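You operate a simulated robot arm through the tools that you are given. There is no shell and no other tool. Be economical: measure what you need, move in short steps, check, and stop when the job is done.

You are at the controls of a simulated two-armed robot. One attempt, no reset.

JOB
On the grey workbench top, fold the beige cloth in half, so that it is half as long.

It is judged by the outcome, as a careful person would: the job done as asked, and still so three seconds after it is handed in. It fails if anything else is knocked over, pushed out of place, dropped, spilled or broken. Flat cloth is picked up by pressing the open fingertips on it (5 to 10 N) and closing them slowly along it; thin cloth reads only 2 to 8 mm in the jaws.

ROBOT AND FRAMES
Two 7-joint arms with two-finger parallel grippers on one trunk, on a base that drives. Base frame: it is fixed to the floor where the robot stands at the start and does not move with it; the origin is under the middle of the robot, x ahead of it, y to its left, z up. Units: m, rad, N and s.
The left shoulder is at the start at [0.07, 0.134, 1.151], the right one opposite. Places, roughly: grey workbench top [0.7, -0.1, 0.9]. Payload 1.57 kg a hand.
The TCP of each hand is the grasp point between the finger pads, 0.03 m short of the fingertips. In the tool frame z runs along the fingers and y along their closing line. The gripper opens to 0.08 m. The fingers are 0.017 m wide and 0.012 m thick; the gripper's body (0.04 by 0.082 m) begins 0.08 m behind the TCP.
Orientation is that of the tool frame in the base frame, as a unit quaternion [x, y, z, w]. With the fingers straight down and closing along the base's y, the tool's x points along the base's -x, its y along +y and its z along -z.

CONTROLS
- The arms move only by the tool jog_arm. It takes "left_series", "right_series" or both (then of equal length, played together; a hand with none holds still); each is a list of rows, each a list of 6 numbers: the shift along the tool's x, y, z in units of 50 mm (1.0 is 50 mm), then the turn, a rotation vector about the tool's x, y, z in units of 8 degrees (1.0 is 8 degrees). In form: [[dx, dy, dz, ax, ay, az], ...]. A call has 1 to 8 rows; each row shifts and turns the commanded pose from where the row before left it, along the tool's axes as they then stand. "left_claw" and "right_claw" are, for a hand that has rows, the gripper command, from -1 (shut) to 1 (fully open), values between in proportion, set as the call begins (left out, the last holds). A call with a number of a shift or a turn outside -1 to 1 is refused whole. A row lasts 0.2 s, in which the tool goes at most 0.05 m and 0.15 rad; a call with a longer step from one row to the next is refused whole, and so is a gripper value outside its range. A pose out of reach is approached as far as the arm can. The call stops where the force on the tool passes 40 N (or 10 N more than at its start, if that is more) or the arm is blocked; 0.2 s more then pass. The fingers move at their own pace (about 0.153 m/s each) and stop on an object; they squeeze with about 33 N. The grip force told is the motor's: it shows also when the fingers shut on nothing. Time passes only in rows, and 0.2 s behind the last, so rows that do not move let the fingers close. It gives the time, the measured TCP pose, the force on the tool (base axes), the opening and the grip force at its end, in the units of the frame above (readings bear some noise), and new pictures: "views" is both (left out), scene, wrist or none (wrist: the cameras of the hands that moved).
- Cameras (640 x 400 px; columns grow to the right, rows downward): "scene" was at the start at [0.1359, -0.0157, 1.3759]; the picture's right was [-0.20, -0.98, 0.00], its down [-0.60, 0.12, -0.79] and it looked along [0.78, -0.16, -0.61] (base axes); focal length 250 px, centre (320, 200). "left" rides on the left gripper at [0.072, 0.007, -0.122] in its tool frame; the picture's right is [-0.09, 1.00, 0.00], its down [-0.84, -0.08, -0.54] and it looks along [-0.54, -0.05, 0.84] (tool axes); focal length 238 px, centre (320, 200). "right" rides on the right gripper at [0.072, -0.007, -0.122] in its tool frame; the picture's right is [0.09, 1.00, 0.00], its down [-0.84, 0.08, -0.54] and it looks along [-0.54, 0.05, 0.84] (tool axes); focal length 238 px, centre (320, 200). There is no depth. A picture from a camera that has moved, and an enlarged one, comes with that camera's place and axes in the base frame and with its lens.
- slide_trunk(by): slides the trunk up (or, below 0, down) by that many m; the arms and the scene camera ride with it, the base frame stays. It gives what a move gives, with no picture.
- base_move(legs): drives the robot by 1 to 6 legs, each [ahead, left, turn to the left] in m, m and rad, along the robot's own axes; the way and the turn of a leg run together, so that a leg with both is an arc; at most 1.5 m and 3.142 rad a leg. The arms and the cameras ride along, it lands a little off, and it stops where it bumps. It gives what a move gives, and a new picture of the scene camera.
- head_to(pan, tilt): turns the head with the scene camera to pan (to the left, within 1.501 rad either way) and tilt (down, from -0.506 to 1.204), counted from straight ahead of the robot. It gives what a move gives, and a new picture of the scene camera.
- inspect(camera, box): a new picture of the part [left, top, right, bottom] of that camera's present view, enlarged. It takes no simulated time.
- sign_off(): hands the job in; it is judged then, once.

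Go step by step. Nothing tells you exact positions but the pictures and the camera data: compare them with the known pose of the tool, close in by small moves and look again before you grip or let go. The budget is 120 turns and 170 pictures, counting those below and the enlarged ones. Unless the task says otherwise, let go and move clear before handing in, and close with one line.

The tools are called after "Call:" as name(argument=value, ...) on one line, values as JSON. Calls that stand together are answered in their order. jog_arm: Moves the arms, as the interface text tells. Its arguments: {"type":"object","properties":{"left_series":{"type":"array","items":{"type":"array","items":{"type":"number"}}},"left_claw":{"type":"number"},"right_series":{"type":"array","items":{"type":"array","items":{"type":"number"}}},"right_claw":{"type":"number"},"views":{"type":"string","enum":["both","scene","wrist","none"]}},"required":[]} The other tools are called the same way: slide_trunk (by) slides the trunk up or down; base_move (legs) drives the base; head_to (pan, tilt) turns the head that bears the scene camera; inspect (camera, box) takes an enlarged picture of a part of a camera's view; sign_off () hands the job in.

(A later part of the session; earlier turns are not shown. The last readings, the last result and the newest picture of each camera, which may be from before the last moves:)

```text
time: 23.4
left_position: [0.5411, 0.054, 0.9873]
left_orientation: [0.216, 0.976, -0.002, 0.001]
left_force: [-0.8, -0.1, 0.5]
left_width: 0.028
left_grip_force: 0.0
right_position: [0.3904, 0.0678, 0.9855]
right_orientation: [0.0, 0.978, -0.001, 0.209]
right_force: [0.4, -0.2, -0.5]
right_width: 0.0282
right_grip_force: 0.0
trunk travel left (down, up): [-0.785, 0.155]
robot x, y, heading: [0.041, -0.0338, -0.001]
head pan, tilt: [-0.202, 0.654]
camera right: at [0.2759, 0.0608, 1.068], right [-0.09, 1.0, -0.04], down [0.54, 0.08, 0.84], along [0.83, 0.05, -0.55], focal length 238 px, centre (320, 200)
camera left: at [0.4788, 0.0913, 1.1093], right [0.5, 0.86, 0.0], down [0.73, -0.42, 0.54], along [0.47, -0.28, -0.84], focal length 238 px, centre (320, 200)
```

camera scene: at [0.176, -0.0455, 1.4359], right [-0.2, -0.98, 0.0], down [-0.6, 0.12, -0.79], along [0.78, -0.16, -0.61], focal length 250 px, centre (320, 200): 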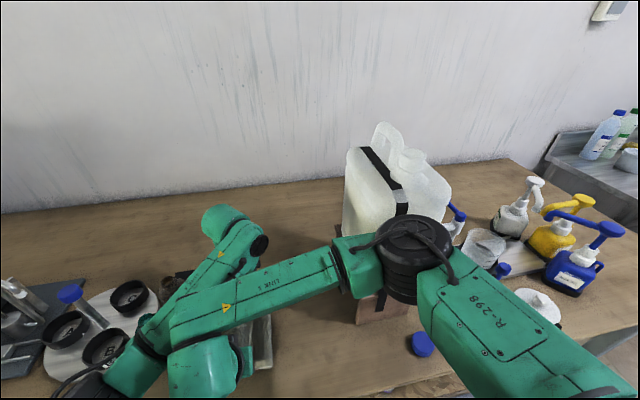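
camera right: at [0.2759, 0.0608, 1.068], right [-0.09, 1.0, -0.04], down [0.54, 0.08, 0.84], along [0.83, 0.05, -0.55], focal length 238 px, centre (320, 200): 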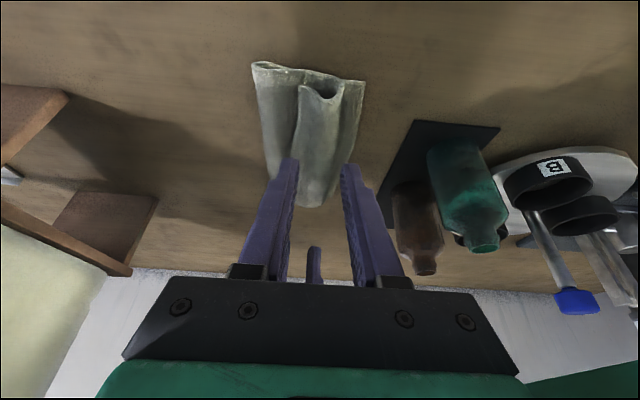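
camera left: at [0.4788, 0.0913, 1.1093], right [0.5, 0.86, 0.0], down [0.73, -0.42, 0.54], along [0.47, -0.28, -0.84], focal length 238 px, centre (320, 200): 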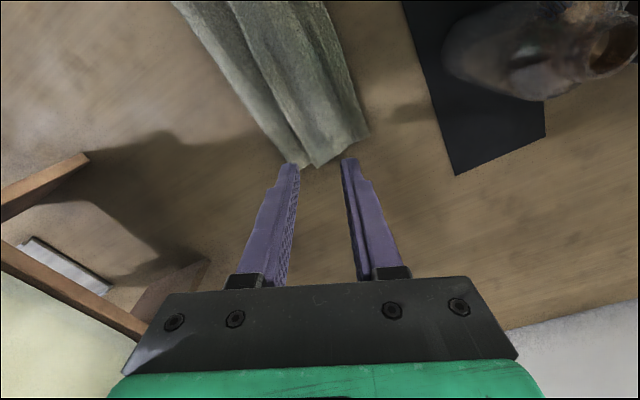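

Let me look closer at the cloth's present shape.

Call:
inspect(camera="right", box=[220, 40, 400, 220])

Call:
inspect(camera="left", box=[140, 0, 420, 180])

```text
2.22 times, centred on (310, 130) of right
camera zoom: at [0.2759, 0.0608, 1.068], right [-0.09, 1.0, -0.04], down [0.54, 0.08, 0.84], along [0.83, 0.05, -0.55], focal length 530 px, centre (342, 356)
```

zoom: 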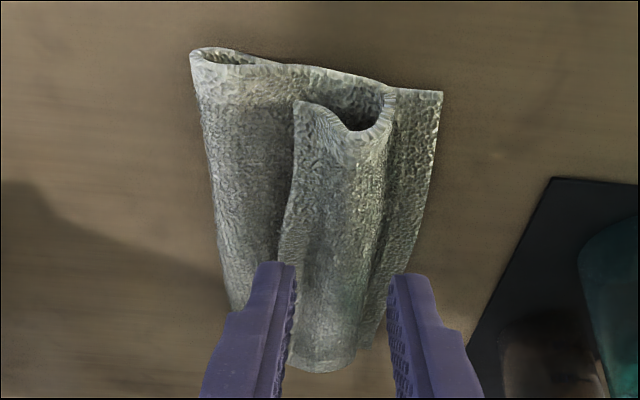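

```text
2.22 times, centred on (280, 90) of left
camera zoom: at [0.4788, 0.0913, 1.1093], right [0.5, 0.86, 0.0], down [0.73, -0.42, 0.54], along [0.47, -0.28, -0.84], focal length 530 px, centre (409, 444)
```

zoom: 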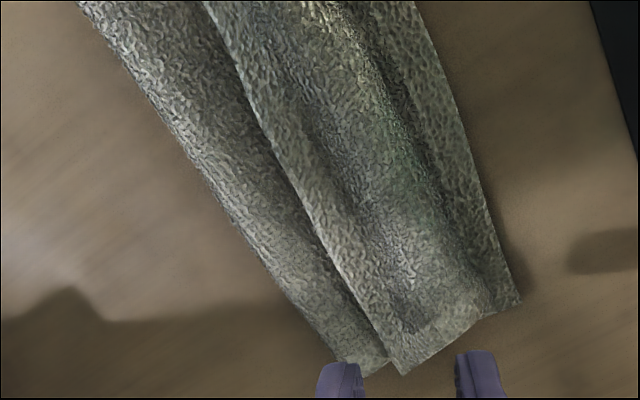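

As expected, a flap about 4 cm wide at the edge is turned back on top, with its free edge at y≈0.03–0.045. With closed fingers I'll come down just right of that free edge and sweep left and up to flip it out.

Call:
jog_arm(left_series=[[-0.18, -0.67, 0, 0, 0, 0], [0, 0, 0, 0, 0, 0], [0, 0, 0.5, 0, 0, 0], [0, 0, 0.5, 0, 0, 0], [0, 0, 0.4, 0, 0, 0], [0, 0, 0, 0, 0, 0]], right_series=[[-0.23, -0.876, 0.103, 0, 0, 0], [0, 0, 0, 0, 0, 0], [0.207, 0, 0.463, 0, 0, 0], [0.207, 0, 0.463, 0, 0, 0], [0.18, 0, 0.4, 0, 0, 0], [0, 0, 0, 0, 0, 0]], left_claw=-1, right_claw=-1, views="wrist")

```text
time: 24.8
left_position: [0.536, 0.0202, 0.9165]
left_orientation: [0.215, 0.977, -0.001, 0.001]
left_force: [0.6, 0.0, 0.2]
left_width: 0.0
left_grip_force: 21.3
right_position: [0.4049, 0.0223, 0.9123]
right_orientation: [0.0, 0.978, -0.001, 0.208]
right_force: [0.1, 0.1, 0.5]
right_width: 0.0
right_grip_force: 21.3
trunk travel left (down, up): [-0.785, 0.155]
robot x, y, heading: [0.0424, -0.0345, 0.0]
head pan, tilt: [-0.202, 0.654]
camera right: at [0.2898, 0.0158, 0.9949], right [-0.09, 1.0, -0.04], down [0.54, 0.08, 0.84], along [0.83, 0.05, -0.55], focal length 238 px, centre (320, 200)
camera left: at [0.474, 0.0577, 1.0387], right [0.5, 0.86, 0.0], down [0.73, -0.42, 0.54], along [0.47, -0.28, -0.84], focal length 238 px, centre (320, 200)
```

right: 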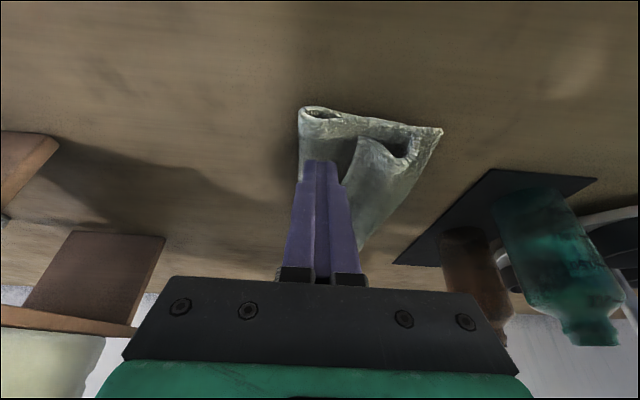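
left: 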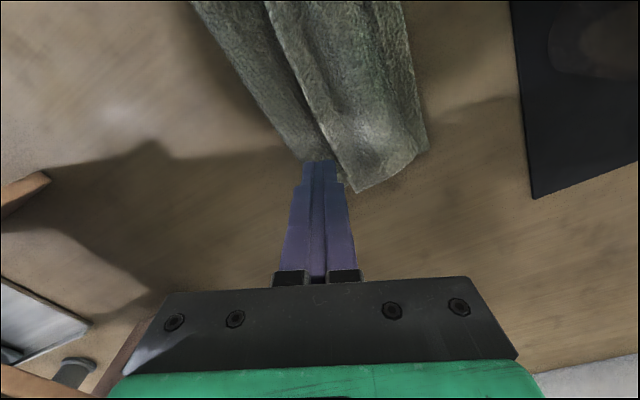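

The tips sit just right of the flap's free edge. I'll lower a few millimetres and sweep left with a gentle rise.

Call:
jog_arm(left_series=[[0, 0, 0.09, 0, 0, 0], [0.126, 0.272, 0, 0, 0, 0], [0.168, 0.363, -0.08, 0, 0, 0], [0.168, 0.363, -0.16, 0, 0, 0], [0, 0, 0, 0, 0, 0]], right_series=[[0.033, 0, 0.073, 0, 0, 0], [0, 0.3, 0, 0, 0, 0], [-0.033, 0.4, -0.073, 0, 0, 0], [-0.065, 0.4, -0.146, 0, 0, 0], [0, 0, 0, 0, 0, 0]], views="wrist")

```text
time: 26.0
left_position: [0.5369, 0.0759, 0.9245]
left_orientation: [0.216, 0.976, -0.001, 0.0]
left_force: [-0.1, 0.8, -0.4]
left_width: 0.0001
left_grip_force: 21.4
right_position: [0.4055, 0.0761, 0.9238]
right_orientation: [0.0, 0.978, 0.0, 0.208]
right_force: [-0.3, -0.5, -0.4]
right_width: 0.0
right_grip_force: 21.2
trunk travel left (down, up): [-0.785, 0.155]
robot x, y, heading: [0.0429, -0.032, -0.001]
head pan, tilt: [-0.202, 0.654]
camera right: at [0.2905, 0.0696, 1.0056], right [-0.09, 1.0, -0.04], down [0.54, 0.08, 0.84], along [0.83, 0.05, -0.55], focal length 238 px, centre (320, 200)
camera left: at [0.4743, 0.1129, 1.0463], right [0.5, 0.86, 0.0], down [0.73, -0.42, 0.54], along [0.47, -0.27, -0.84], focal length 238 px, centre (320, 200)
```

right: 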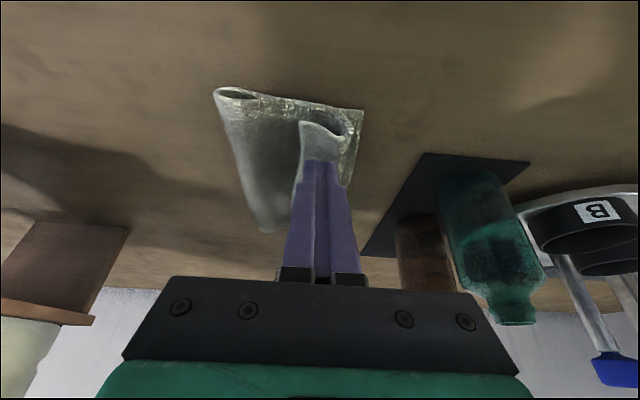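
left: 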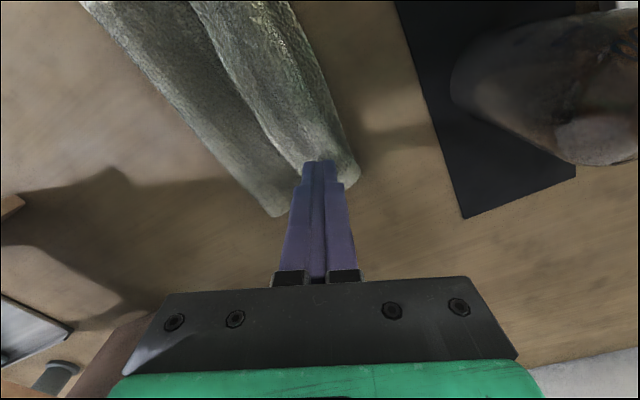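

The fingers rode over the flap, which means they were too high. I'll go back and come down until the tips just touch the layer right of the flap edge.

Call:
jog_arm(left_series=[[0, 0, -0.3, 0, 0, 0], [-0.24, -0.517, 0, 0, 0, 0], [-0.24, -0.517, 0, 0, 0, 0], [0, 0, 0.4, 0, 0, 0], [0, 0, 0.28, 0, 0, 0], [0, 0, 0, 0, 0, 0]], right_series=[[-0.12, 0, -0.27, 0, 0, 0], [0, -0.54, 0, 0, 0, 0], [0, -0.54, 0, 0, 0, 0], [0.16, 0, 0.357, 0, 0, 0], [0.11, 0, 0.25, 0, 0, 0], [0, 0, 0, 0, 0, 0]], views="wrist")

```text
time: 27.4
left_position: [0.5354, 0.0192, 0.9046]
left_orientation: [0.216, 0.976, -0.002, 0.001]
left_force: [-0.4, -0.8, 0.4]
left_width: 0.0
left_grip_force: 21.2
right_position: [0.4036, 0.0232, 0.9032]
right_orientation: [0.0, 0.978, 0.002, 0.207]
right_force: [0.0, -1.0, 0.7]
right_width: 0.0003
right_grip_force: 21.7
trunk travel left (down, up): [-0.785, 0.155]
robot x, y, heading: [0.0443, -0.0283, -0.004]
head pan, tilt: [-0.202, 0.654]
camera right: at [0.2893, 0.0162, 0.9864], right [-0.09, 1.0, -0.04], down [0.54, 0.08, 0.84], along [0.83, 0.05, -0.55], focal length 238 px, centre (320, 200)
camera left: at [0.4732, 0.055, 1.0266], right [0.5, 0.86, 0.0], down [0.73, -0.42, 0.54], along [0.47, -0.27, -0.84], focal length 238 px, centre (320, 200)
```

right: 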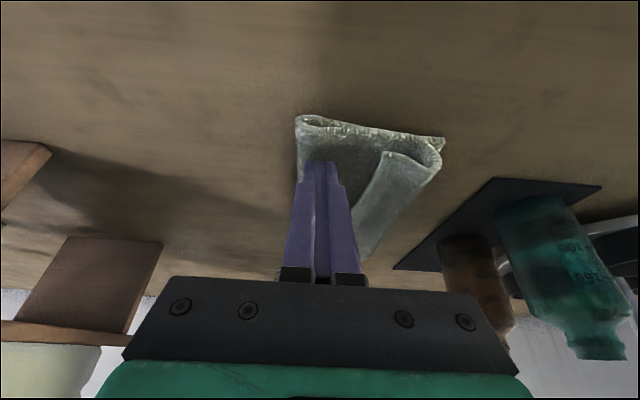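
left: 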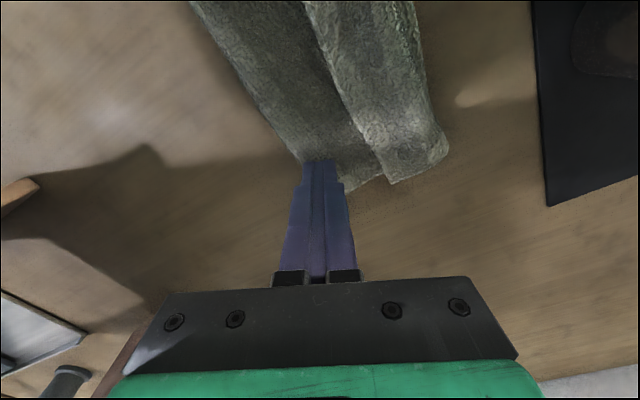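

The first sweep already moved the flap partly over. The tips now sit low at z≈0.875, so I'll sweep left again at this level, rising only near the end.

Call:
jog_arm(left_series=[[0.168, 0.363, 0, 0, 0, 0], [0.168, 0.363, 0, 0, 0, 0], [0.168, 0.363, 0, 0, 0, 0], [0.126, 0.272, -0.04, 0, 0, 0], [0, 0, 0, 0, 0, 0]], right_series=[[0, 0.4, 0, 0, 0, 0], [0, 0.4, 0, 0, 0, 0], [0, 0.4, 0, 0, 0, 0], [-0.016, 0.3, -0.037, 0, 0, 0], [0, 0, 0, 0, 0, 0]], views="wrist")

```text
time: 28.6
left_position: [0.5348, 0.0947, 0.91]
left_orientation: [0.215, 0.977, -0.001, 0.001]
left_force: [0.3, 0.8, -0.9]
left_width: 0.0
left_grip_force: 21.2
right_position: [0.4048, 0.0973, 0.9052]
right_orientation: [-0.002, 0.978, 0.0, 0.209]
right_force: [-1.7, -4.6, 1.5]
right_width: 0.0
right_grip_force: 21.5
trunk travel left (down, up): [-0.785, 0.155]
robot x, y, heading: [0.0396, -0.03, -0.002]
head pan, tilt: [-0.202, 0.654]
camera right: at [0.2903, 0.0914, 0.9881], right [-0.09, 1.0, -0.04], down [0.54, 0.08, 0.84], along [0.83, 0.05, -0.55], focal length 238 px, centre (320, 200)
camera left: at [0.4732, 0.13, 1.0315], right [0.5, 0.86, 0.0], down [0.73, -0.42, 0.54], along [0.47, -0.27, -0.84], focal length 238 px, centre (320, 200)
```

right: 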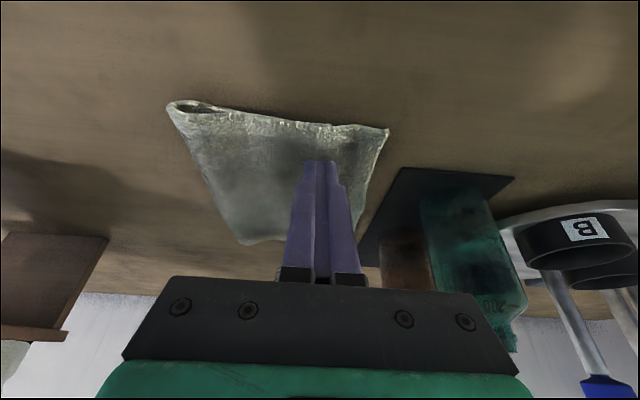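
left: 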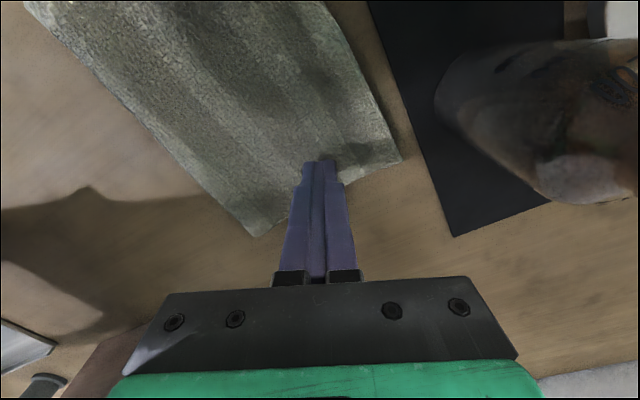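

The flap flipped out and lies flat. I'll lift both hands and check edge alignment.

Call:
jog_arm(left_series=[[0, 0, -0.4, 0, 0, 0], [-0.1, -0.2, -0.8, 0, 0, 0]], right_series=[[-0.16, 0, -0.36, 0, 0, 0], [-0.33, -0.2, -0.73, 0, 0, 0]], views="none")

Call:
inspect(camera="right", box=[140, 20, 460, 220])

Call:
inspect(camera="left", box=[60, 0, 460, 250])

```text
time: 29.0
left_position: [0.5371, 0.0936, 0.9281]
left_orientation: [0.217, 0.976, -0.002, 0.003]
left_force: [-0.1, -0.2, -0.5]
left_width: 0.0
left_grip_force: 21.6
right_position: [0.4071, 0.0929, 0.9184]
right_orientation: [0.002, 0.978, -0.006, 0.208]
right_force: [-0.3, -0.3, 0.1]
right_width: 0.0
right_grip_force: 21.5
trunk travel left (down, up): [-0.785, 0.155]
robot x, y, heading: [0.0376, -0.033, 0.002]
head pan, tilt: [-0.202, 0.654]
stopped in row 2 (right hand): the force on the tool passed its limit (the readings are from after the stop); the commanded pose is now the measured one
```

```text
2.00 times, centred on (300, 120) of right
camera zoom: at [0.2923, 0.0888, 1.0012], right [-0.08, 1.0, -0.05], down [0.54, 0.08, 0.83], along [0.84, 0.04, -0.55], focal length 477 px, centre (360, 360)
```

zoom: 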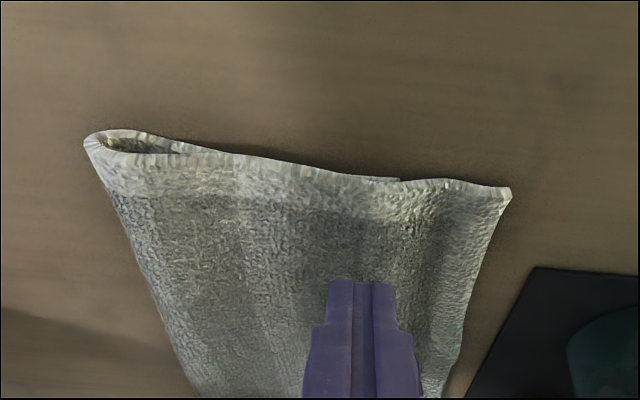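

```text
1.60 times, centred on (260, 125) of left
camera zoom: at [0.4738, 0.1295, 1.0499], right [0.5, 0.86, 0.0], down [0.72, -0.42, 0.55], along [0.47, -0.28, -0.84], focal length 381 px, centre (416, 320)
```

zoom: 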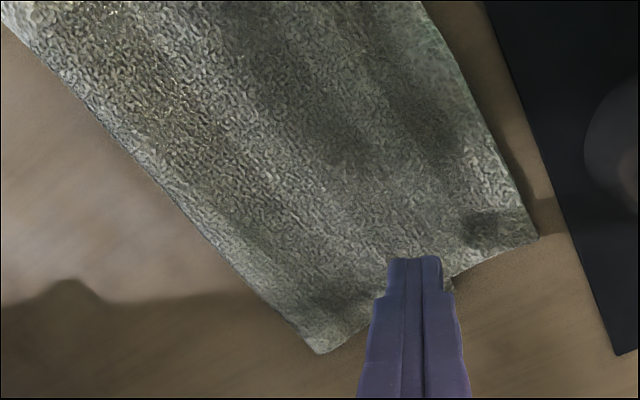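

The right hand touched something while rising, probably the left forearm. I'll look before moving on.

Call:
inspect(camera="scene", box=[60, 160, 420, 400])

Call:
inspect(camera="right", box=[0, 0, 640, 400])

```text
1.67 times, centred on (240, 280) of scene
camera zoom: at [0.1758, -0.0455, 1.4359], right [-0.2, -0.98, 0.0], down [-0.6, 0.12, -0.79], along [0.78, -0.16, -0.61], focal length 416 px, centre (453, 67)
```

zoom: 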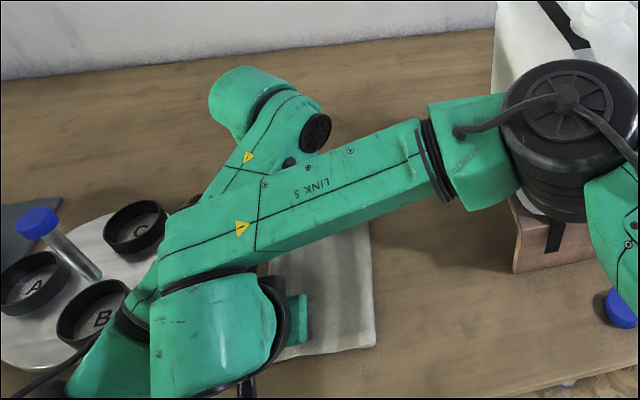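

```text
1.00 times, centred on (320, 200) of right
camera zoom: at [0.2923, 0.0888, 1.0012], right [-0.08, 1.0, -0.05], down [0.54, 0.08, 0.83], along [0.84, 0.04, -0.55], focal length 238 px, centre (320, 200)
```

zoom: 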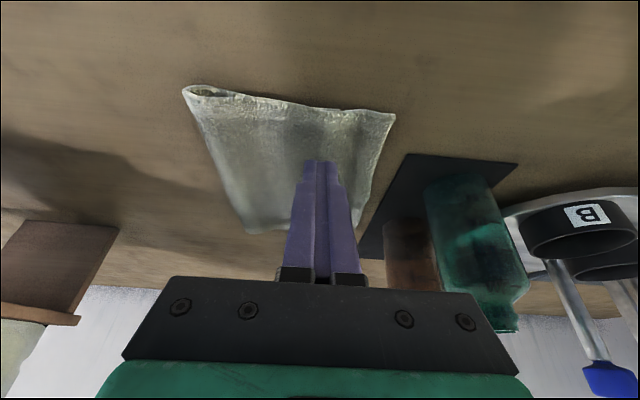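

The right wrist touched the left forearm. I'll slide the right hand to the right first, then raise it.

Call:
jog_arm(right_series=[[0, -0.5, 0, 0, 0, 0], [0, -0.8, 0, 0, 0, 0], [0, -0.8, 0, 0, 0, 0], [-0.2, -0.8, -0.44, 0, 0, 0], [-0.2, -0.8, -0.44, 0, 0, 0]])

```text
time: 30.2
left_position: [0.5353, 0.0918, 0.9289]
left_orientation: [0.216, 0.976, 0.0, 0.004]
left_force: [-0.4, -0.3, -0.8]
left_width: 0.0
left_grip_force: 21.1
right_position: [0.4079, -0.0945, 0.9684]
right_orientation: [0.002, 0.978, -0.006, 0.207]
right_force: [-0.2, -0.1, 0.6]
right_width: 0.0001
right_grip_force: 21.8
trunk travel left (down, up): [-0.785, 0.155]
robot x, y, heading: [0.0416, -0.0295, 0.003]
head pan, tilt: [-0.202, 0.654]
camera scene: at [0.1748, -0.0484, 1.436], right [-0.2, -0.98, 0.0], down [-0.6, 0.12, -0.79], along [0.78, -0.16, -0.61], focal length 250 px, centre (320, 200)
camera right: at [0.2929, -0.0994, 1.0513], right [-0.08, 1.0, -0.05], down [0.54, 0.08, 0.84], along [0.84, 0.04, -0.55], focal length 238 px, centre (320, 200)
```

scene: 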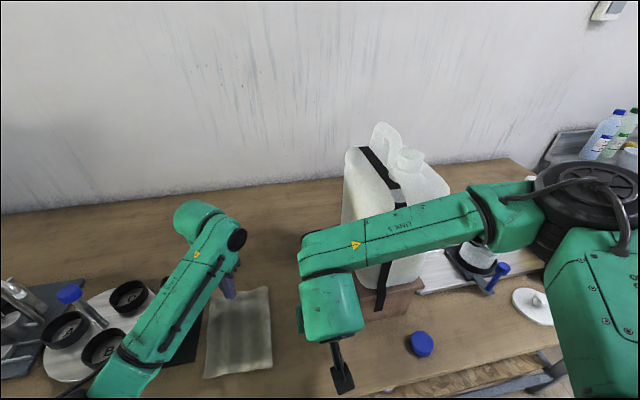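
right: 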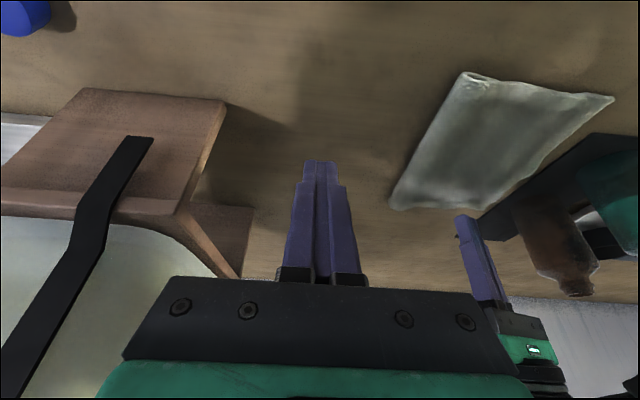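

The folded cloth is now visible. I'll raise the left hand well up and to the left, then check it closely.

Call:
jog_arm(left_series=[[0, 0, -0.9, 0, 0, 0], [0, 0, -0.9, 0, 0, 0], [0, 0, -0.9, 0, 0, 0], [0.3, 0.8, -0.3, 0, 0, 0], [0.3, 0.8, 0, 0, 0, 0]], views="wrist")

Call:
inspect(camera="scene", box=[140, 240, 340, 400])

Call:
inspect(camera="right", box=[360, 40, 640, 240])

```text
time: 31.4
left_position: [0.5429, 0.1807, 1.0747]
left_orientation: [0.216, 0.976, -0.004, 0.004]
left_force: [0.6, 0.4, 0.7]
left_width: 0.0
left_grip_force: 21.2
right_position: [0.4085, -0.0917, 0.9681]
right_orientation: [0.002, 0.978, -0.007, 0.209]
right_force: [0.0, -0.3, 0.6]
right_width: 0.0
right_grip_force: 21.8
trunk travel left (down, up): [-0.785, 0.155]
robot x, y, heading: [0.0376, -0.026, 0.003]
head pan, tilt: [-0.202, 0.654]
camera left: at [0.4798, 0.2177, 1.198], right [0.5, 0.86, 0.0], down [0.72, -0.42, 0.55], along [0.47, -0.28, -0.84], focal length 238 px, centre (320, 200)
```

left: 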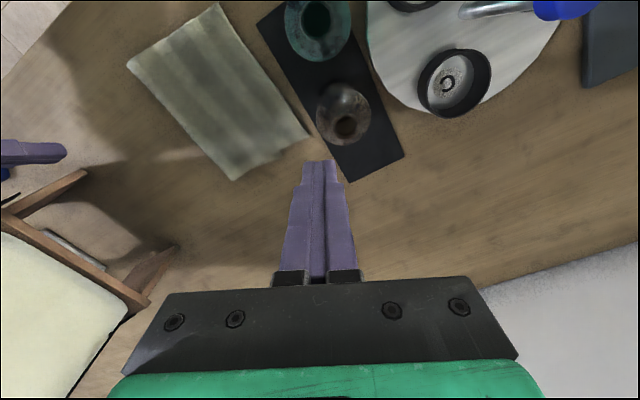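

```text
2.50 times, centred on (240, 320) of scene
camera zoom: at [0.1761, -0.0432, 1.436], right [-0.2, -0.98, 0.0], down [-0.6, 0.12, -0.79], along [0.78, -0.16, -0.61], focal length 624 px, centre (520, -100)
```

zoom: 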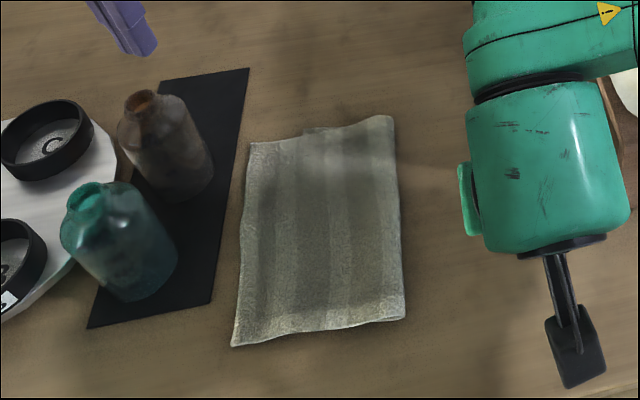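

```text
2.00 times, centred on (500, 140) of right
camera zoom: at [0.294, -0.0953, 1.0512], right [-0.08, 1.0, -0.05], down [0.54, 0.09, 0.83], along [0.84, 0.04, -0.55], focal length 477 px, centre (-40, 320)
```

zoom: 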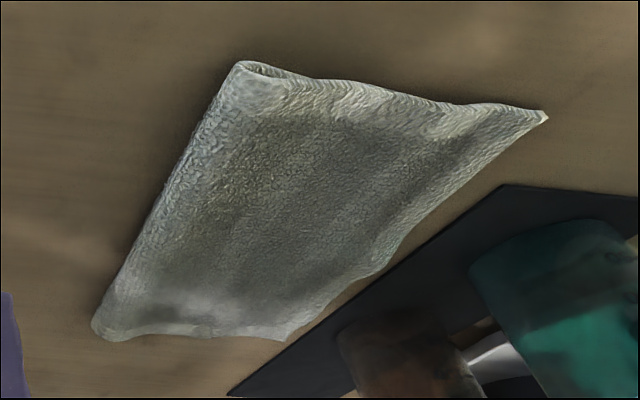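

The fold is tidy, but the top layer overshoots: it covers y≈0.008 to 0.145, while the bottom layer's edge lies at about 0.10. I'll pinch the overhang with the left hand, at one corner and then the other, and shift it about 4 cm right, then flatten the fold. The right hand moves out of the way first.

Call:
jog_arm(right_series=[[0.2, 0, -0.53, 0, 0, 0], [0.2, 0, -0.53, 0, 0, 0], [0.2, 0, -0.53, 0, 0, 0], [0, 0, 0, 0, 0, 0], [0, 0, 0, 0, 0, 0], [0, 0, 0, 0, 0, 0]], left_series=[[0, 0, 0, 0, 0, -1], [0, 0, 0, 0, 0, -1], [0, 0, 0, 0, 0, -1], [0.03, -0.58, 0.5, 0, 0, 0], [0.03, -0.58, 0.5, 0, 0, 0], [0, 0, 0.9, 0, 0, 0]], left_claw=-0.25, views="wrist")

```text
time: 32.8
left_position: [0.5375, 0.1199, 0.982]
left_orientation: [0.007, 1.0, -0.003, 0.003]
left_force: [0.0, 0.1, -0.4]
left_width: 0.0299
left_grip_force: 0.1
right_position: [0.3474, -0.0903, 1.0315]
right_orientation: [0.001, 0.978, -0.007, 0.208]
right_force: [-0.3, -0.4, 0.3]
right_width: 0.0
right_grip_force: 20.8
trunk travel left (down, up): [-0.785, 0.155]
robot x, y, heading: [0.0425, -0.0294, 0.002]
head pan, tilt: [-0.202, 0.654]
camera right: at [0.2324, -0.0944, 1.1131], right [-0.08, 1.0, -0.05], down [0.54, 0.08, 0.83], along [0.84, 0.04, -0.55], focal length 238 px, centre (320, 200)
camera left: at [0.4658, 0.1287, 1.1045], right [0.11, 0.99, -0.01], down [0.83, -0.09, 0.55], along [0.54, -0.06, -0.84], focal length 238 px, centre (320, 200)
```

right: 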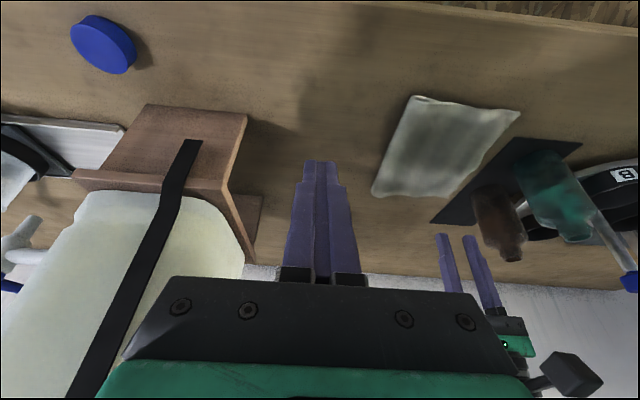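
left: 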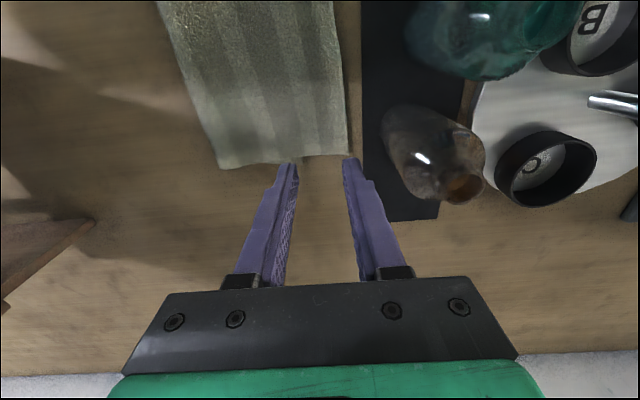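

The top's far-left corner is at (0.564,0.146), with the fingers right over the overhang. Going down to the cloth.

Call:
jog_arm(left_series=[[0.05, 0, 0.6, 0, 0, 0], [0.05, 0, 0.6, 0, 0, 0], [0, 0, 0.36, 0, 0, 0], [0, 0, 0.12, 0, 0, 0], [0, 0, 0, 0, 0, 0]], views="wrist")

```text
time: 34.0
left_position: [0.5349, 0.1181, 0.8986]
left_orientation: [0.009, 1.0, -0.003, 0.003]
left_force: [0.1, -0.6, 0.1]
left_width: 0.0301
left_grip_force: 0.2
right_position: [0.3465, -0.0898, 1.0307]
right_orientation: [0.002, 0.978, -0.006, 0.208]
right_force: [-0.5, 0.6, -0.1]
right_width: 0.0
right_grip_force: 20.9
trunk travel left (down, up): [-0.785, 0.155]
robot x, y, heading: [0.0412, -0.0335, 0.001]
head pan, tilt: [-0.202, 0.654]
camera left: at [0.4621, 0.1274, 1.0211], right [0.11, 0.99, -0.01], down [0.83, -0.09, 0.55], along [0.54, -0.06, -0.84], focal length 238 px, centre (320, 200)
```

left: 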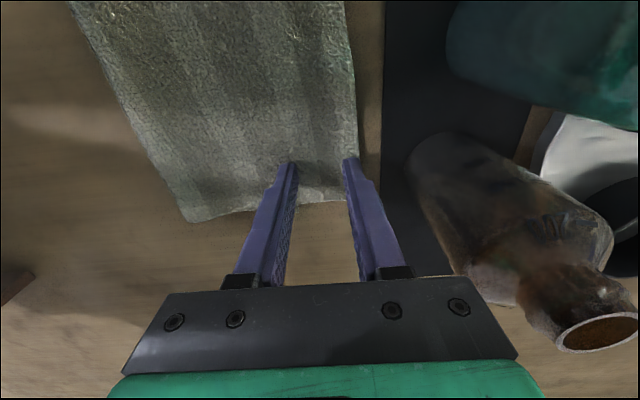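

Call:
jog_arm(left_series=[[0, 0, 0.05, 0, 0, 0], [0, 0, 0.05, 0, 0, 0], [0, 0, 0, 0, 0, 0]], views="none")

```text
time: 34.8
left_position: [0.5345, 0.1195, 0.8947]
left_orientation: [0.008, 1.0, -0.002, 0.004]
left_force: [0.3, 0.2, 8.4]
left_width: 0.0306
left_grip_force: 0.3
right_position: [0.3474, -0.0904, 1.0307]
right_orientation: [0.002, 0.978, -0.006, 0.209]
right_force: [0.2, 0.4, 0.5]
right_width: 0.0001
right_grip_force: 21.7
trunk travel left (down, up): [-0.785, 0.155]
robot x, y, heading: [0.0389, -0.0323, -0.002]
head pan, tilt: [-0.202, 0.654]
```

A force of 8 N is right, so I'll close slowly now.

Call:
jog_arm(left_series=[[0, 0, 0, 0, 0, 0], [0, 0, 0, 0, 0, 0]], left_claw=-0.45, views="none")

Call:
jog_arm(left_series=[[0, 0, 0, 0, 0, 0], [0, 0, 0, 0, 0, 0]], left_claw=-0.65, views="none")

Call:
jog_arm(left_series=[[0, 0, 0, 0, 0, 0], [0, 0, 0, 0, 0, 0], [0, 0, 0, 0, 0, 0]], left_claw=-1, views="wrist")

```text
time: 35.4
left_position: [0.5335, 0.1182, 0.8939]
left_orientation: [0.007, 1.0, -0.003, 0.003]
left_force: [1.0, 0.5, 10.6]
left_width: 0.0218
left_grip_force: 0.1
right_position: [0.3459, -0.0912, 1.0309]
right_orientation: [0.003, 0.978, -0.006, 0.209]
right_force: [0.2, 0.1, 0.1]
right_width: 0.0
right_grip_force: 21.6
trunk travel left (down, up): [-0.785, 0.155]
robot x, y, heading: [0.0375, -0.0304, -0.003]
head pan, tilt: [-0.202, 0.654]
```

```text
time: 36.0
left_position: [0.5335, 0.1192, 0.8947]
left_orientation: [0.008, 1.0, -0.002, 0.004]
left_force: [0.6, 0.1, 11.0]
left_width: 0.0138
left_grip_force: 0.0
right_position: [0.344, -0.0905, 1.0311]
right_orientation: [0.002, 0.978, -0.006, 0.208]
right_force: [0.0, -1.3, 0.1]
right_width: 0.0
right_grip_force: 21.5
trunk travel left (down, up): [-0.785, 0.155]
robot x, y, heading: [0.0363, -0.0326, -0.001]
head pan, tilt: [-0.202, 0.654]
```

```text
time: 36.8
left_position: [0.5318, 0.1172, 0.8946]
left_orientation: [0.01, 1.0, -0.003, 0.003]
left_force: [0.6, -3.1, 10.0]
left_width: 0.0037
left_grip_force: 24.1
right_position: [0.3452, -0.0913, 1.0294]
right_orientation: [0.002, 0.978, -0.006, 0.209]
right_force: [0.7, -0.1, 0.0]
right_width: 0.0001
right_grip_force: 21.6
trunk travel left (down, up): [-0.785, 0.155]
robot x, y, heading: [0.0415, -0.03, -0.0]
head pan, tilt: [-0.202, 0.654]
camera left: at [0.461, 0.1263, 1.0167], right [0.11, 0.99, 0.0], down [0.83, -0.09, 0.55], along [0.54, -0.06, -0.84], focal length 238 px, centre (320, 200)
```

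left: 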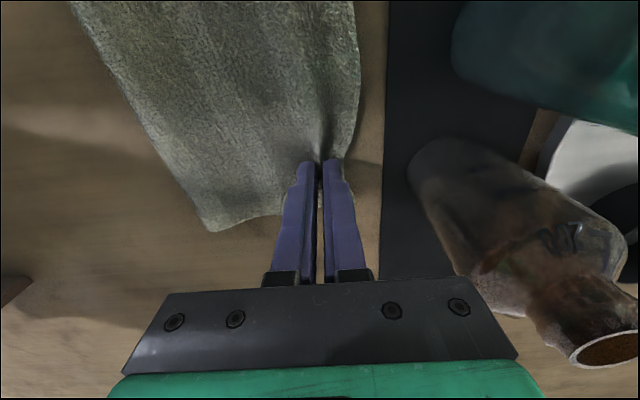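

Pinched. I'll lift 3 cm, move right 4.5 cm, set down and look before releasing.

Call:
jog_arm(left_series=[[0, 0, -0.4, 0, 0, 0], [0, -0.3, -0.2, 0, 0, 0], [0, -0.3, 0, 0, 0, 0], [0, -0.3, 0.2, 0, 0, 0], [0, 0, 0.3, 0, 0, 0], [0, 0, 0, 0, 0, 0]], views="wrist")

Call:
inspect(camera="right", box=[320, 60, 560, 240])

```text
time: 38.2
left_position: [0.5342, 0.0753, 0.9012]
left_orientation: [0.009, 1.0, -0.004, 0.004]
left_force: [2.7, 0.3, 11.2]
left_width: 0.0036
left_grip_force: 25.2
right_position: [0.3452, -0.0907, 1.0304]
right_orientation: [0.003, 0.978, -0.006, 0.209]
right_force: [0.7, 0.3, -0.6]
right_width: 0.0002
right_grip_force: 21.4
trunk travel left (down, up): [-0.785, 0.155]
robot x, y, heading: [0.0419, -0.0293, -0.001]
head pan, tilt: [-0.202, 0.654]
camera left: at [0.461, 0.0829, 1.0223], right [0.11, 0.99, -0.01], down [0.83, -0.09, 0.55], along [0.55, -0.06, -0.84], focal length 238 px, centre (320, 200)
```

left: 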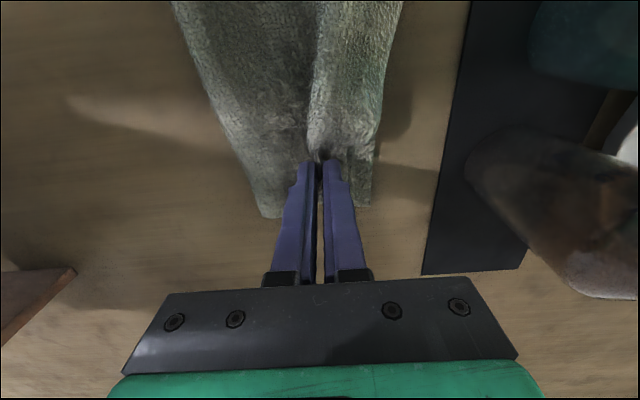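

```text
2.22 times, centred on (440, 150) of right
camera zoom: at [0.2315, -0.0957, 1.1133], right [-0.08, 1.0, -0.05], down [0.54, 0.08, 0.84], along [0.84, 0.04, -0.55], focal length 530 px, centre (53, 311)
```

zoom: 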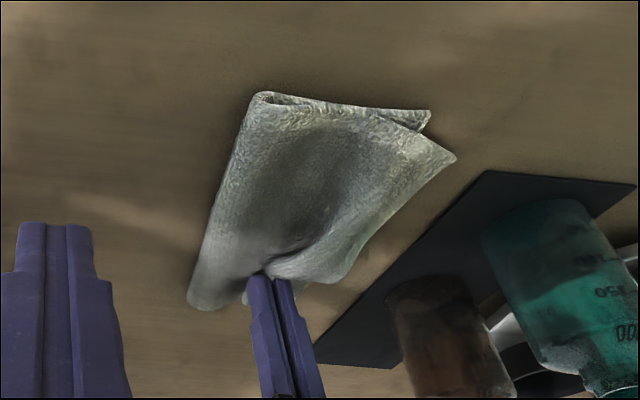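

The fold line at the far end got pulled left to about 0.03. A better way is to lift this corner back to the right so the bottom layer lies flat, come down right of the final spot, then drag left at low height.

Call:
jog_arm(left_series=[[0, -0.4, -0.5, 0, 0, 0], [0, -0.6, -0.4, 0, 0, 0], [0, -0.6, -0.1, 0, 0, 0], [0, -0.4, 0.3, 0, 0, 0], [0, 0, 0.4, 0, 0, 0], [0, 0, 0, 0, 0, 0]], views="wrist")

Call:
inspect(camera="right", box=[320, 60, 560, 240])

```text
time: 39.6
left_position: [0.5331, -0.0261, 0.9143]
left_orientation: [0.009, 1.0, -0.003, 0.002]
left_force: [0.7, -1.1, 0.6]
left_width: 0.0033
left_grip_force: 24.5
right_position: [0.3469, -0.0905, 1.0305]
right_orientation: [0.001, 0.978, -0.005, 0.208]
right_force: [-0.2, 0.4, -0.4]
right_width: 0.0
right_grip_force: 21.6
trunk travel left (down, up): [-0.785, 0.155]
robot x, y, heading: [0.0411, -0.0328, -0.002]
head pan, tilt: [-0.202, 0.654]
camera left: at [0.4607, -0.0181, 1.0364], right [0.11, 0.99, -0.01], down [0.83, -0.09, 0.55], along [0.54, -0.06, -0.84], focal length 238 px, centre (320, 200)
```

left: 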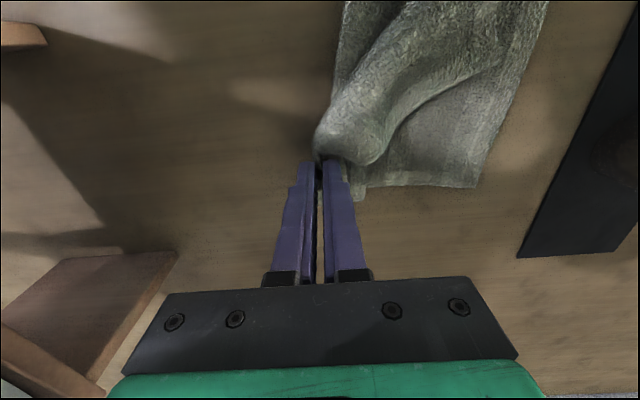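

```text
2.22 times, centred on (440, 150) of right
camera zoom: at [0.2323, -0.0954, 1.113], right [-0.08, 1.0, -0.05], down [0.54, 0.08, 0.83], along [0.84, 0.04, -0.55], focal length 530 px, centre (53, 311)
```

zoom: 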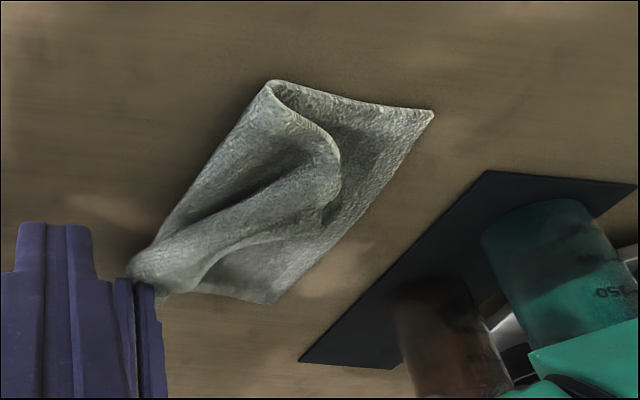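

The bottom layer now lies flat at the far end, spanning y=-0.013 to 0.101, so the crease will be at half. Next I'll drag the pinch left at low height to about y=0.06.

Call:
jog_arm(left_series=[[0, 0.34, -0.04, 0, 0, 0], [0, 0.34, 0, 0, 0, 0], [0, 0.34, 0.05, 0, 0, 0], [0, 0.34, 0.1, 0, 0, 0], [0, 0.34, 0.08, 0, 0, 0], [0, 0, 0, 0, 0, 0]], views="wrist")

Call:
inspect(camera="right", box=[320, 60, 560, 240])

```text
time: 41.0
left_position: [0.5327, 0.0603, 0.9054]
left_orientation: [0.009, 1.0, -0.002, 0.002]
left_force: [-0.1, -0.1, 0.9]
left_width: 0.0037
left_grip_force: 24.2
right_position: [0.3469, -0.0905, 1.0301]
right_orientation: [0.002, 0.978, -0.006, 0.208]
right_force: [-0.7, 0.7, 0.1]
right_width: 0.0
right_grip_force: 21.6
trunk travel left (down, up): [-0.785, 0.155]
robot x, y, heading: [0.0388, -0.0297, 0.001]
head pan, tilt: [-0.202, 0.654]
camera left: at [0.4603, 0.0679, 1.0278], right [0.11, 0.99, 0.0], down [0.83, -0.09, 0.55], along [0.54, -0.06, -0.84], focal length 238 px, centre (320, 200)
```

left: 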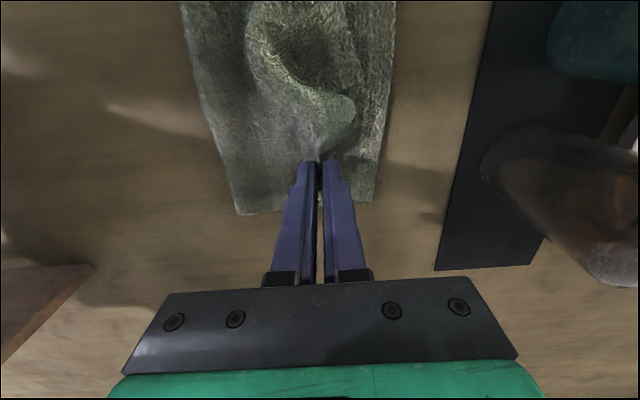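

```text
2.22 times, centred on (440, 150) of right
camera zoom: at [0.2323, -0.0956, 1.113], right [-0.08, 1.0, -0.05], down [0.54, 0.08, 0.83], along [0.84, 0.04, -0.55], focal length 530 px, centre (53, 311)
```

zoom: 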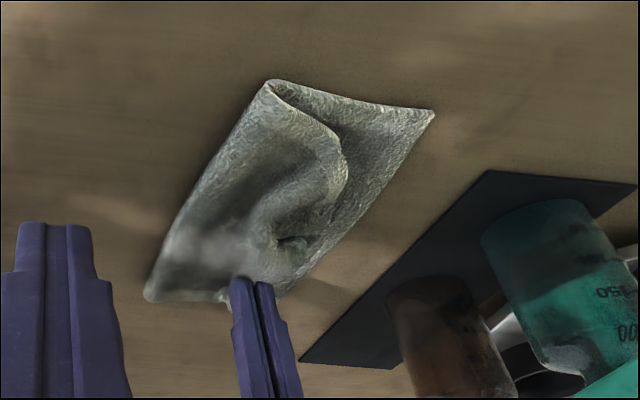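

The far end is right: fold at -0.011, bottom edge at 0.098. I'll release it and lift, then look at the near side, which still needs straightening.

Call:
jog_arm(left_series=[[0, 0, 0.06, 0, 0, 0], [0, 0, 0, 0, 0, 0]], views="none")

Call:
jog_arm(left_series=[[0, 0, 0, 0, 0, 0], [0, 0, 0, 0, 0, 0], [0, 0, -0.3, 0, 0, 0], [0, 0, -0.9, 0, 0, 0], [0, 0, -0.9, 0, 0, 0], [0.3, 0, -0.9, 0, 0, 0]], left_claw=-0.3, views="wrist")

Call:
inspect(camera="right", box=[320, 60, 560, 240])

```text
time: 41.6
left_position: [0.5333, 0.06, 0.9018]
left_orientation: [0.008, 1.0, -0.002, 0.004]
left_force: [-1.2, -0.2, 2.6]
left_width: 0.0036
left_grip_force: 24.2
right_position: [0.3462, -0.0907, 1.0307]
right_orientation: [0.002, 0.978, -0.006, 0.208]
right_force: [-0.3, -0.1, -0.5]
right_width: 0.0001
right_grip_force: 21.6
trunk travel left (down, up): [-0.785, 0.155]
robot x, y, heading: [0.0416, -0.0308, 0.003]
head pan, tilt: [-0.202, 0.654]
```

```text
time: 43.0
left_position: [0.5169, 0.0614, 1.0517]
left_orientation: [0.008, 1.0, -0.003, 0.002]
left_force: [0.8, -0.9, -0.3]
left_width: 0.0278
left_grip_force: 0.1
right_position: [0.346, -0.0915, 1.0299]
right_orientation: [0.001, 0.978, -0.006, 0.209]
right_force: [0.2, 0.1, -0.5]
right_width: 0.0001
right_grip_force: 21.7
trunk travel left (down, up): [-0.785, 0.155]
robot x, y, heading: [0.0345, -0.0288, -0.002]
head pan, tilt: [-0.202, 0.654]
camera left: at [0.4436, 0.0703, 1.1739], right [0.11, 0.99, 0.0], down [0.83, -0.09, 0.55], along [0.54, -0.06, -0.84], focal length 238 px, centre (320, 200)
```

left: 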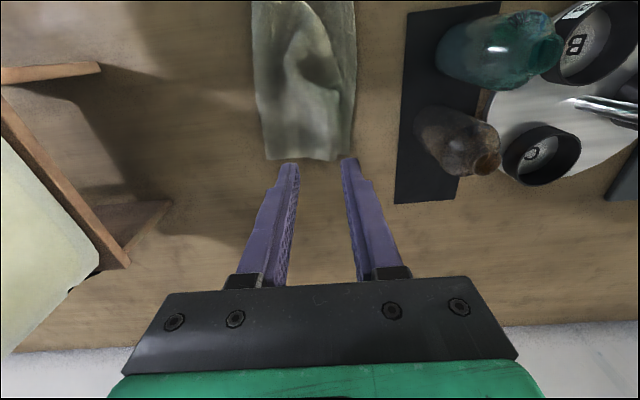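

```text
2.22 times, centred on (440, 150) of right
camera zoom: at [0.2312, -0.0955, 1.1131], right [-0.08, 1.0, -0.05], down [0.54, 0.08, 0.84], along [0.84, 0.04, -0.55], focal length 530 px, centre (53, 311)
```

zoom: 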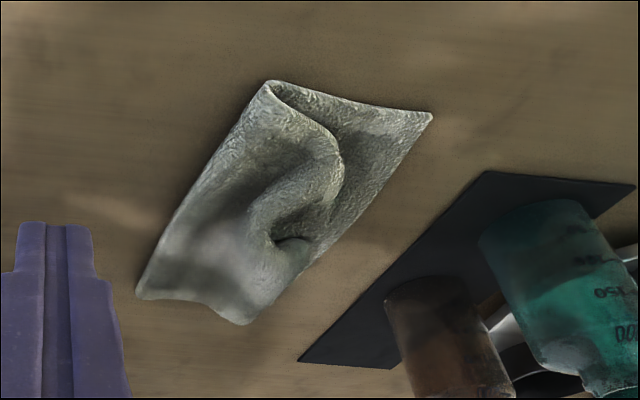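

The far corner sits well. I'll pull the left hand back for a better view of the near side.

Call:
jog_arm(left_series=[[0.7, 0.3, -0.3, 0, 0, 0], [0.7, 0.3, -0.3, 0, 0, 0], [0.7, 0.2, 0, 0, 0, 0]], views="none")

Call:
inspect(camera="left", box=[120, 0, 440, 200])

Call:
inspect(camera="scene", box=[140, 240, 340, 400])

```text
time: 43.8
left_position: [0.4129, 0.1046, 1.081]
left_orientation: [0.007, 1.0, -0.003, 0.003]
left_force: [0.2, 0.3, -0.3]
left_width: 0.0282
left_grip_force: 0.1
right_position: [0.3467, -0.0904, 1.0308]
right_orientation: [0.001, 0.978, -0.006, 0.209]
right_force: [-0.3, -0.1, 0.0]
right_width: 0.0
right_grip_force: 21.4
trunk travel left (down, up): [-0.785, 0.155]
robot x, y, heading: [0.0398, -0.0261, -0.002]
head pan, tilt: [-0.202, 0.654]
```

```text
2.00 times, centred on (280, 100) of left
camera zoom: at [0.3398, 0.1131, 1.2042], right [0.11, 0.99, -0.01], down [0.83, -0.09, 0.55], along [0.54, -0.06, -0.84], focal length 477 px, centre (400, 400)
```

zoom: 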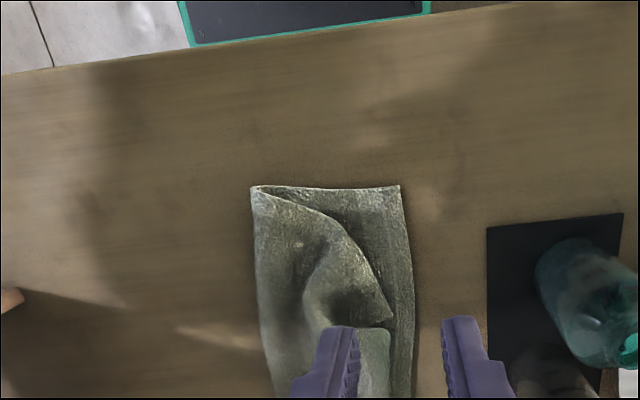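

```text
2.50 times, centred on (240, 320) of scene
camera zoom: at [0.1753, -0.0446, 1.436], right [-0.2, -0.98, 0.0], down [-0.6, 0.12, -0.79], along [0.78, -0.16, -0.61], focal length 624 px, centre (520, -100)
```

zoom: 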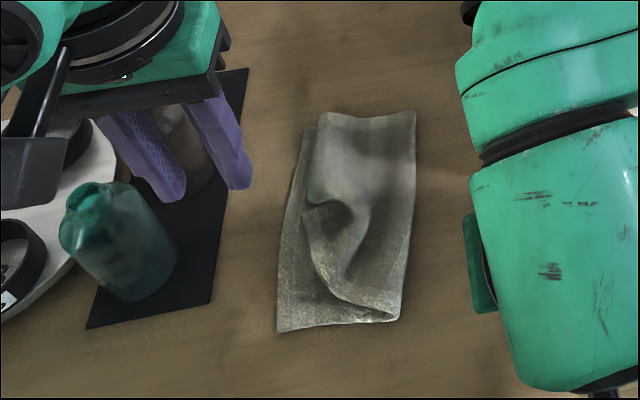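

I can't tell yet how the near corner is curled, so I'll zoom in.

Call:
inspect(camera="scene", box=[210, 275, 320, 385])

Call:
inspect(camera="left", box=[230, 80, 350, 200])

Call:
inspect(camera="right", box=[360, 80, 500, 220])

```text
3.64 times, centred on (265, 330) of scene
camera zoom: at [0.1753, -0.0446, 1.436], right [-0.2, -0.98, 0.0], down [-0.6, 0.12, -0.79], along [0.78, -0.16, -0.61], focal length 907 px, centre (520, -273)
```

zoom: 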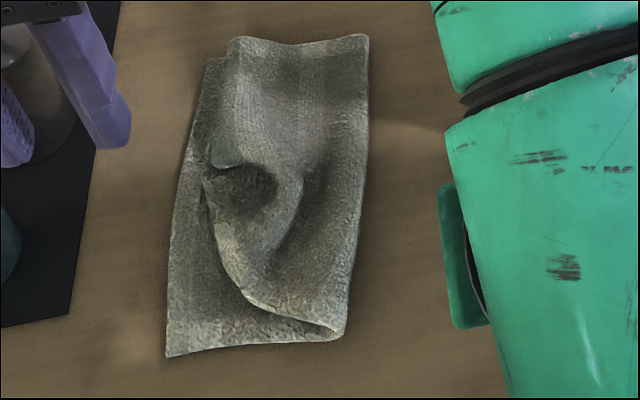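

```text
3.33 times, centred on (290, 140) of left
camera zoom: at [0.3398, 0.1131, 1.2042], right [0.11, 0.99, -0.01], down [0.83, -0.09, 0.55], along [0.54, -0.06, -0.84], focal length 794 px, centre (420, 400)
```

zoom: 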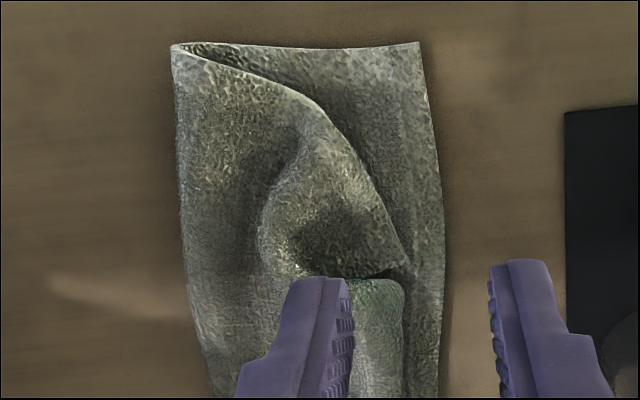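

```text
2.86 times, centred on (430, 150) of right
camera zoom: at [0.2317, -0.0948, 1.1131], right [-0.08, 1.0, -0.05], down [0.54, 0.08, 0.84], along [0.84, 0.04, -0.55], focal length 681 px, centre (6, 343)
```

zoom: 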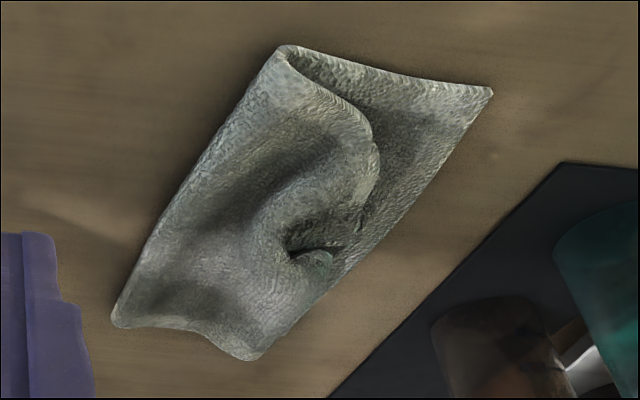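

The top layer's near corner has slid toward the far end, to about (0.48,0.09); it should be near (0.39,0.105). I'll pinch it with the closing line along its free near edge, then draw it back toward the robot.

Call:
jog_arm(left_series=[[0, 0, 0, 0, 0, 1], [0, 0, 0, 0, 0, 1], [0, 0, 0, 0, 0, 1], [0, 0, 0, 0, 0, 1], [0, 0, 0, 0, 0, 1], [-0.48, -0.02, 0.7, 0, 0, 0], [-0.48, -0.02, 0.7, 0, 0, 0], [-0.46, 0, 0.7, 0, 0, 0]], left_claw=-0.25, views="wrist")

```text
time: 45.6
left_position: [0.4679, 0.0528, 0.9745]
left_orientation: [0.35, 0.937, -0.002, 0.004]
left_force: [0.7, -0.1, 0.5]
left_width: 0.0301
left_grip_force: 0.0
right_position: [0.3472, -0.0906, 1.0302]
right_orientation: [0.002, 0.978, -0.006, 0.208]
right_force: [-0.1, -0.1, 0.6]
right_width: 0.0
right_grip_force: 21.5
trunk travel left (down, up): [-0.785, 0.155]
robot x, y, heading: [0.0401, -0.0258, 0.003]
head pan, tilt: [-0.202, 0.654]
camera left: at [0.416, 0.1062, 1.0973], right [0.72, 0.69, 0.0], down [0.58, -0.6, 0.55], along [0.38, -0.4, -0.84], focal length 238 px, centre (320, 200)
```

left: 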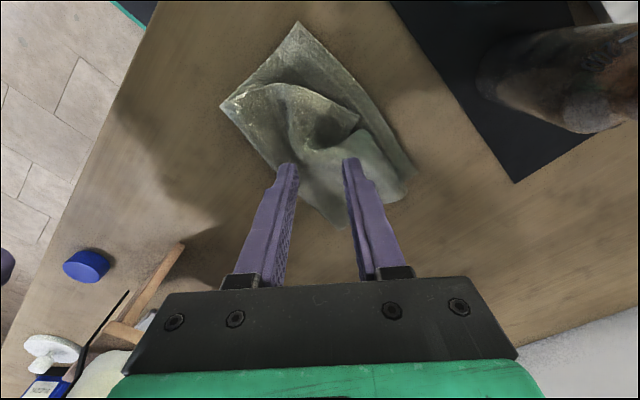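

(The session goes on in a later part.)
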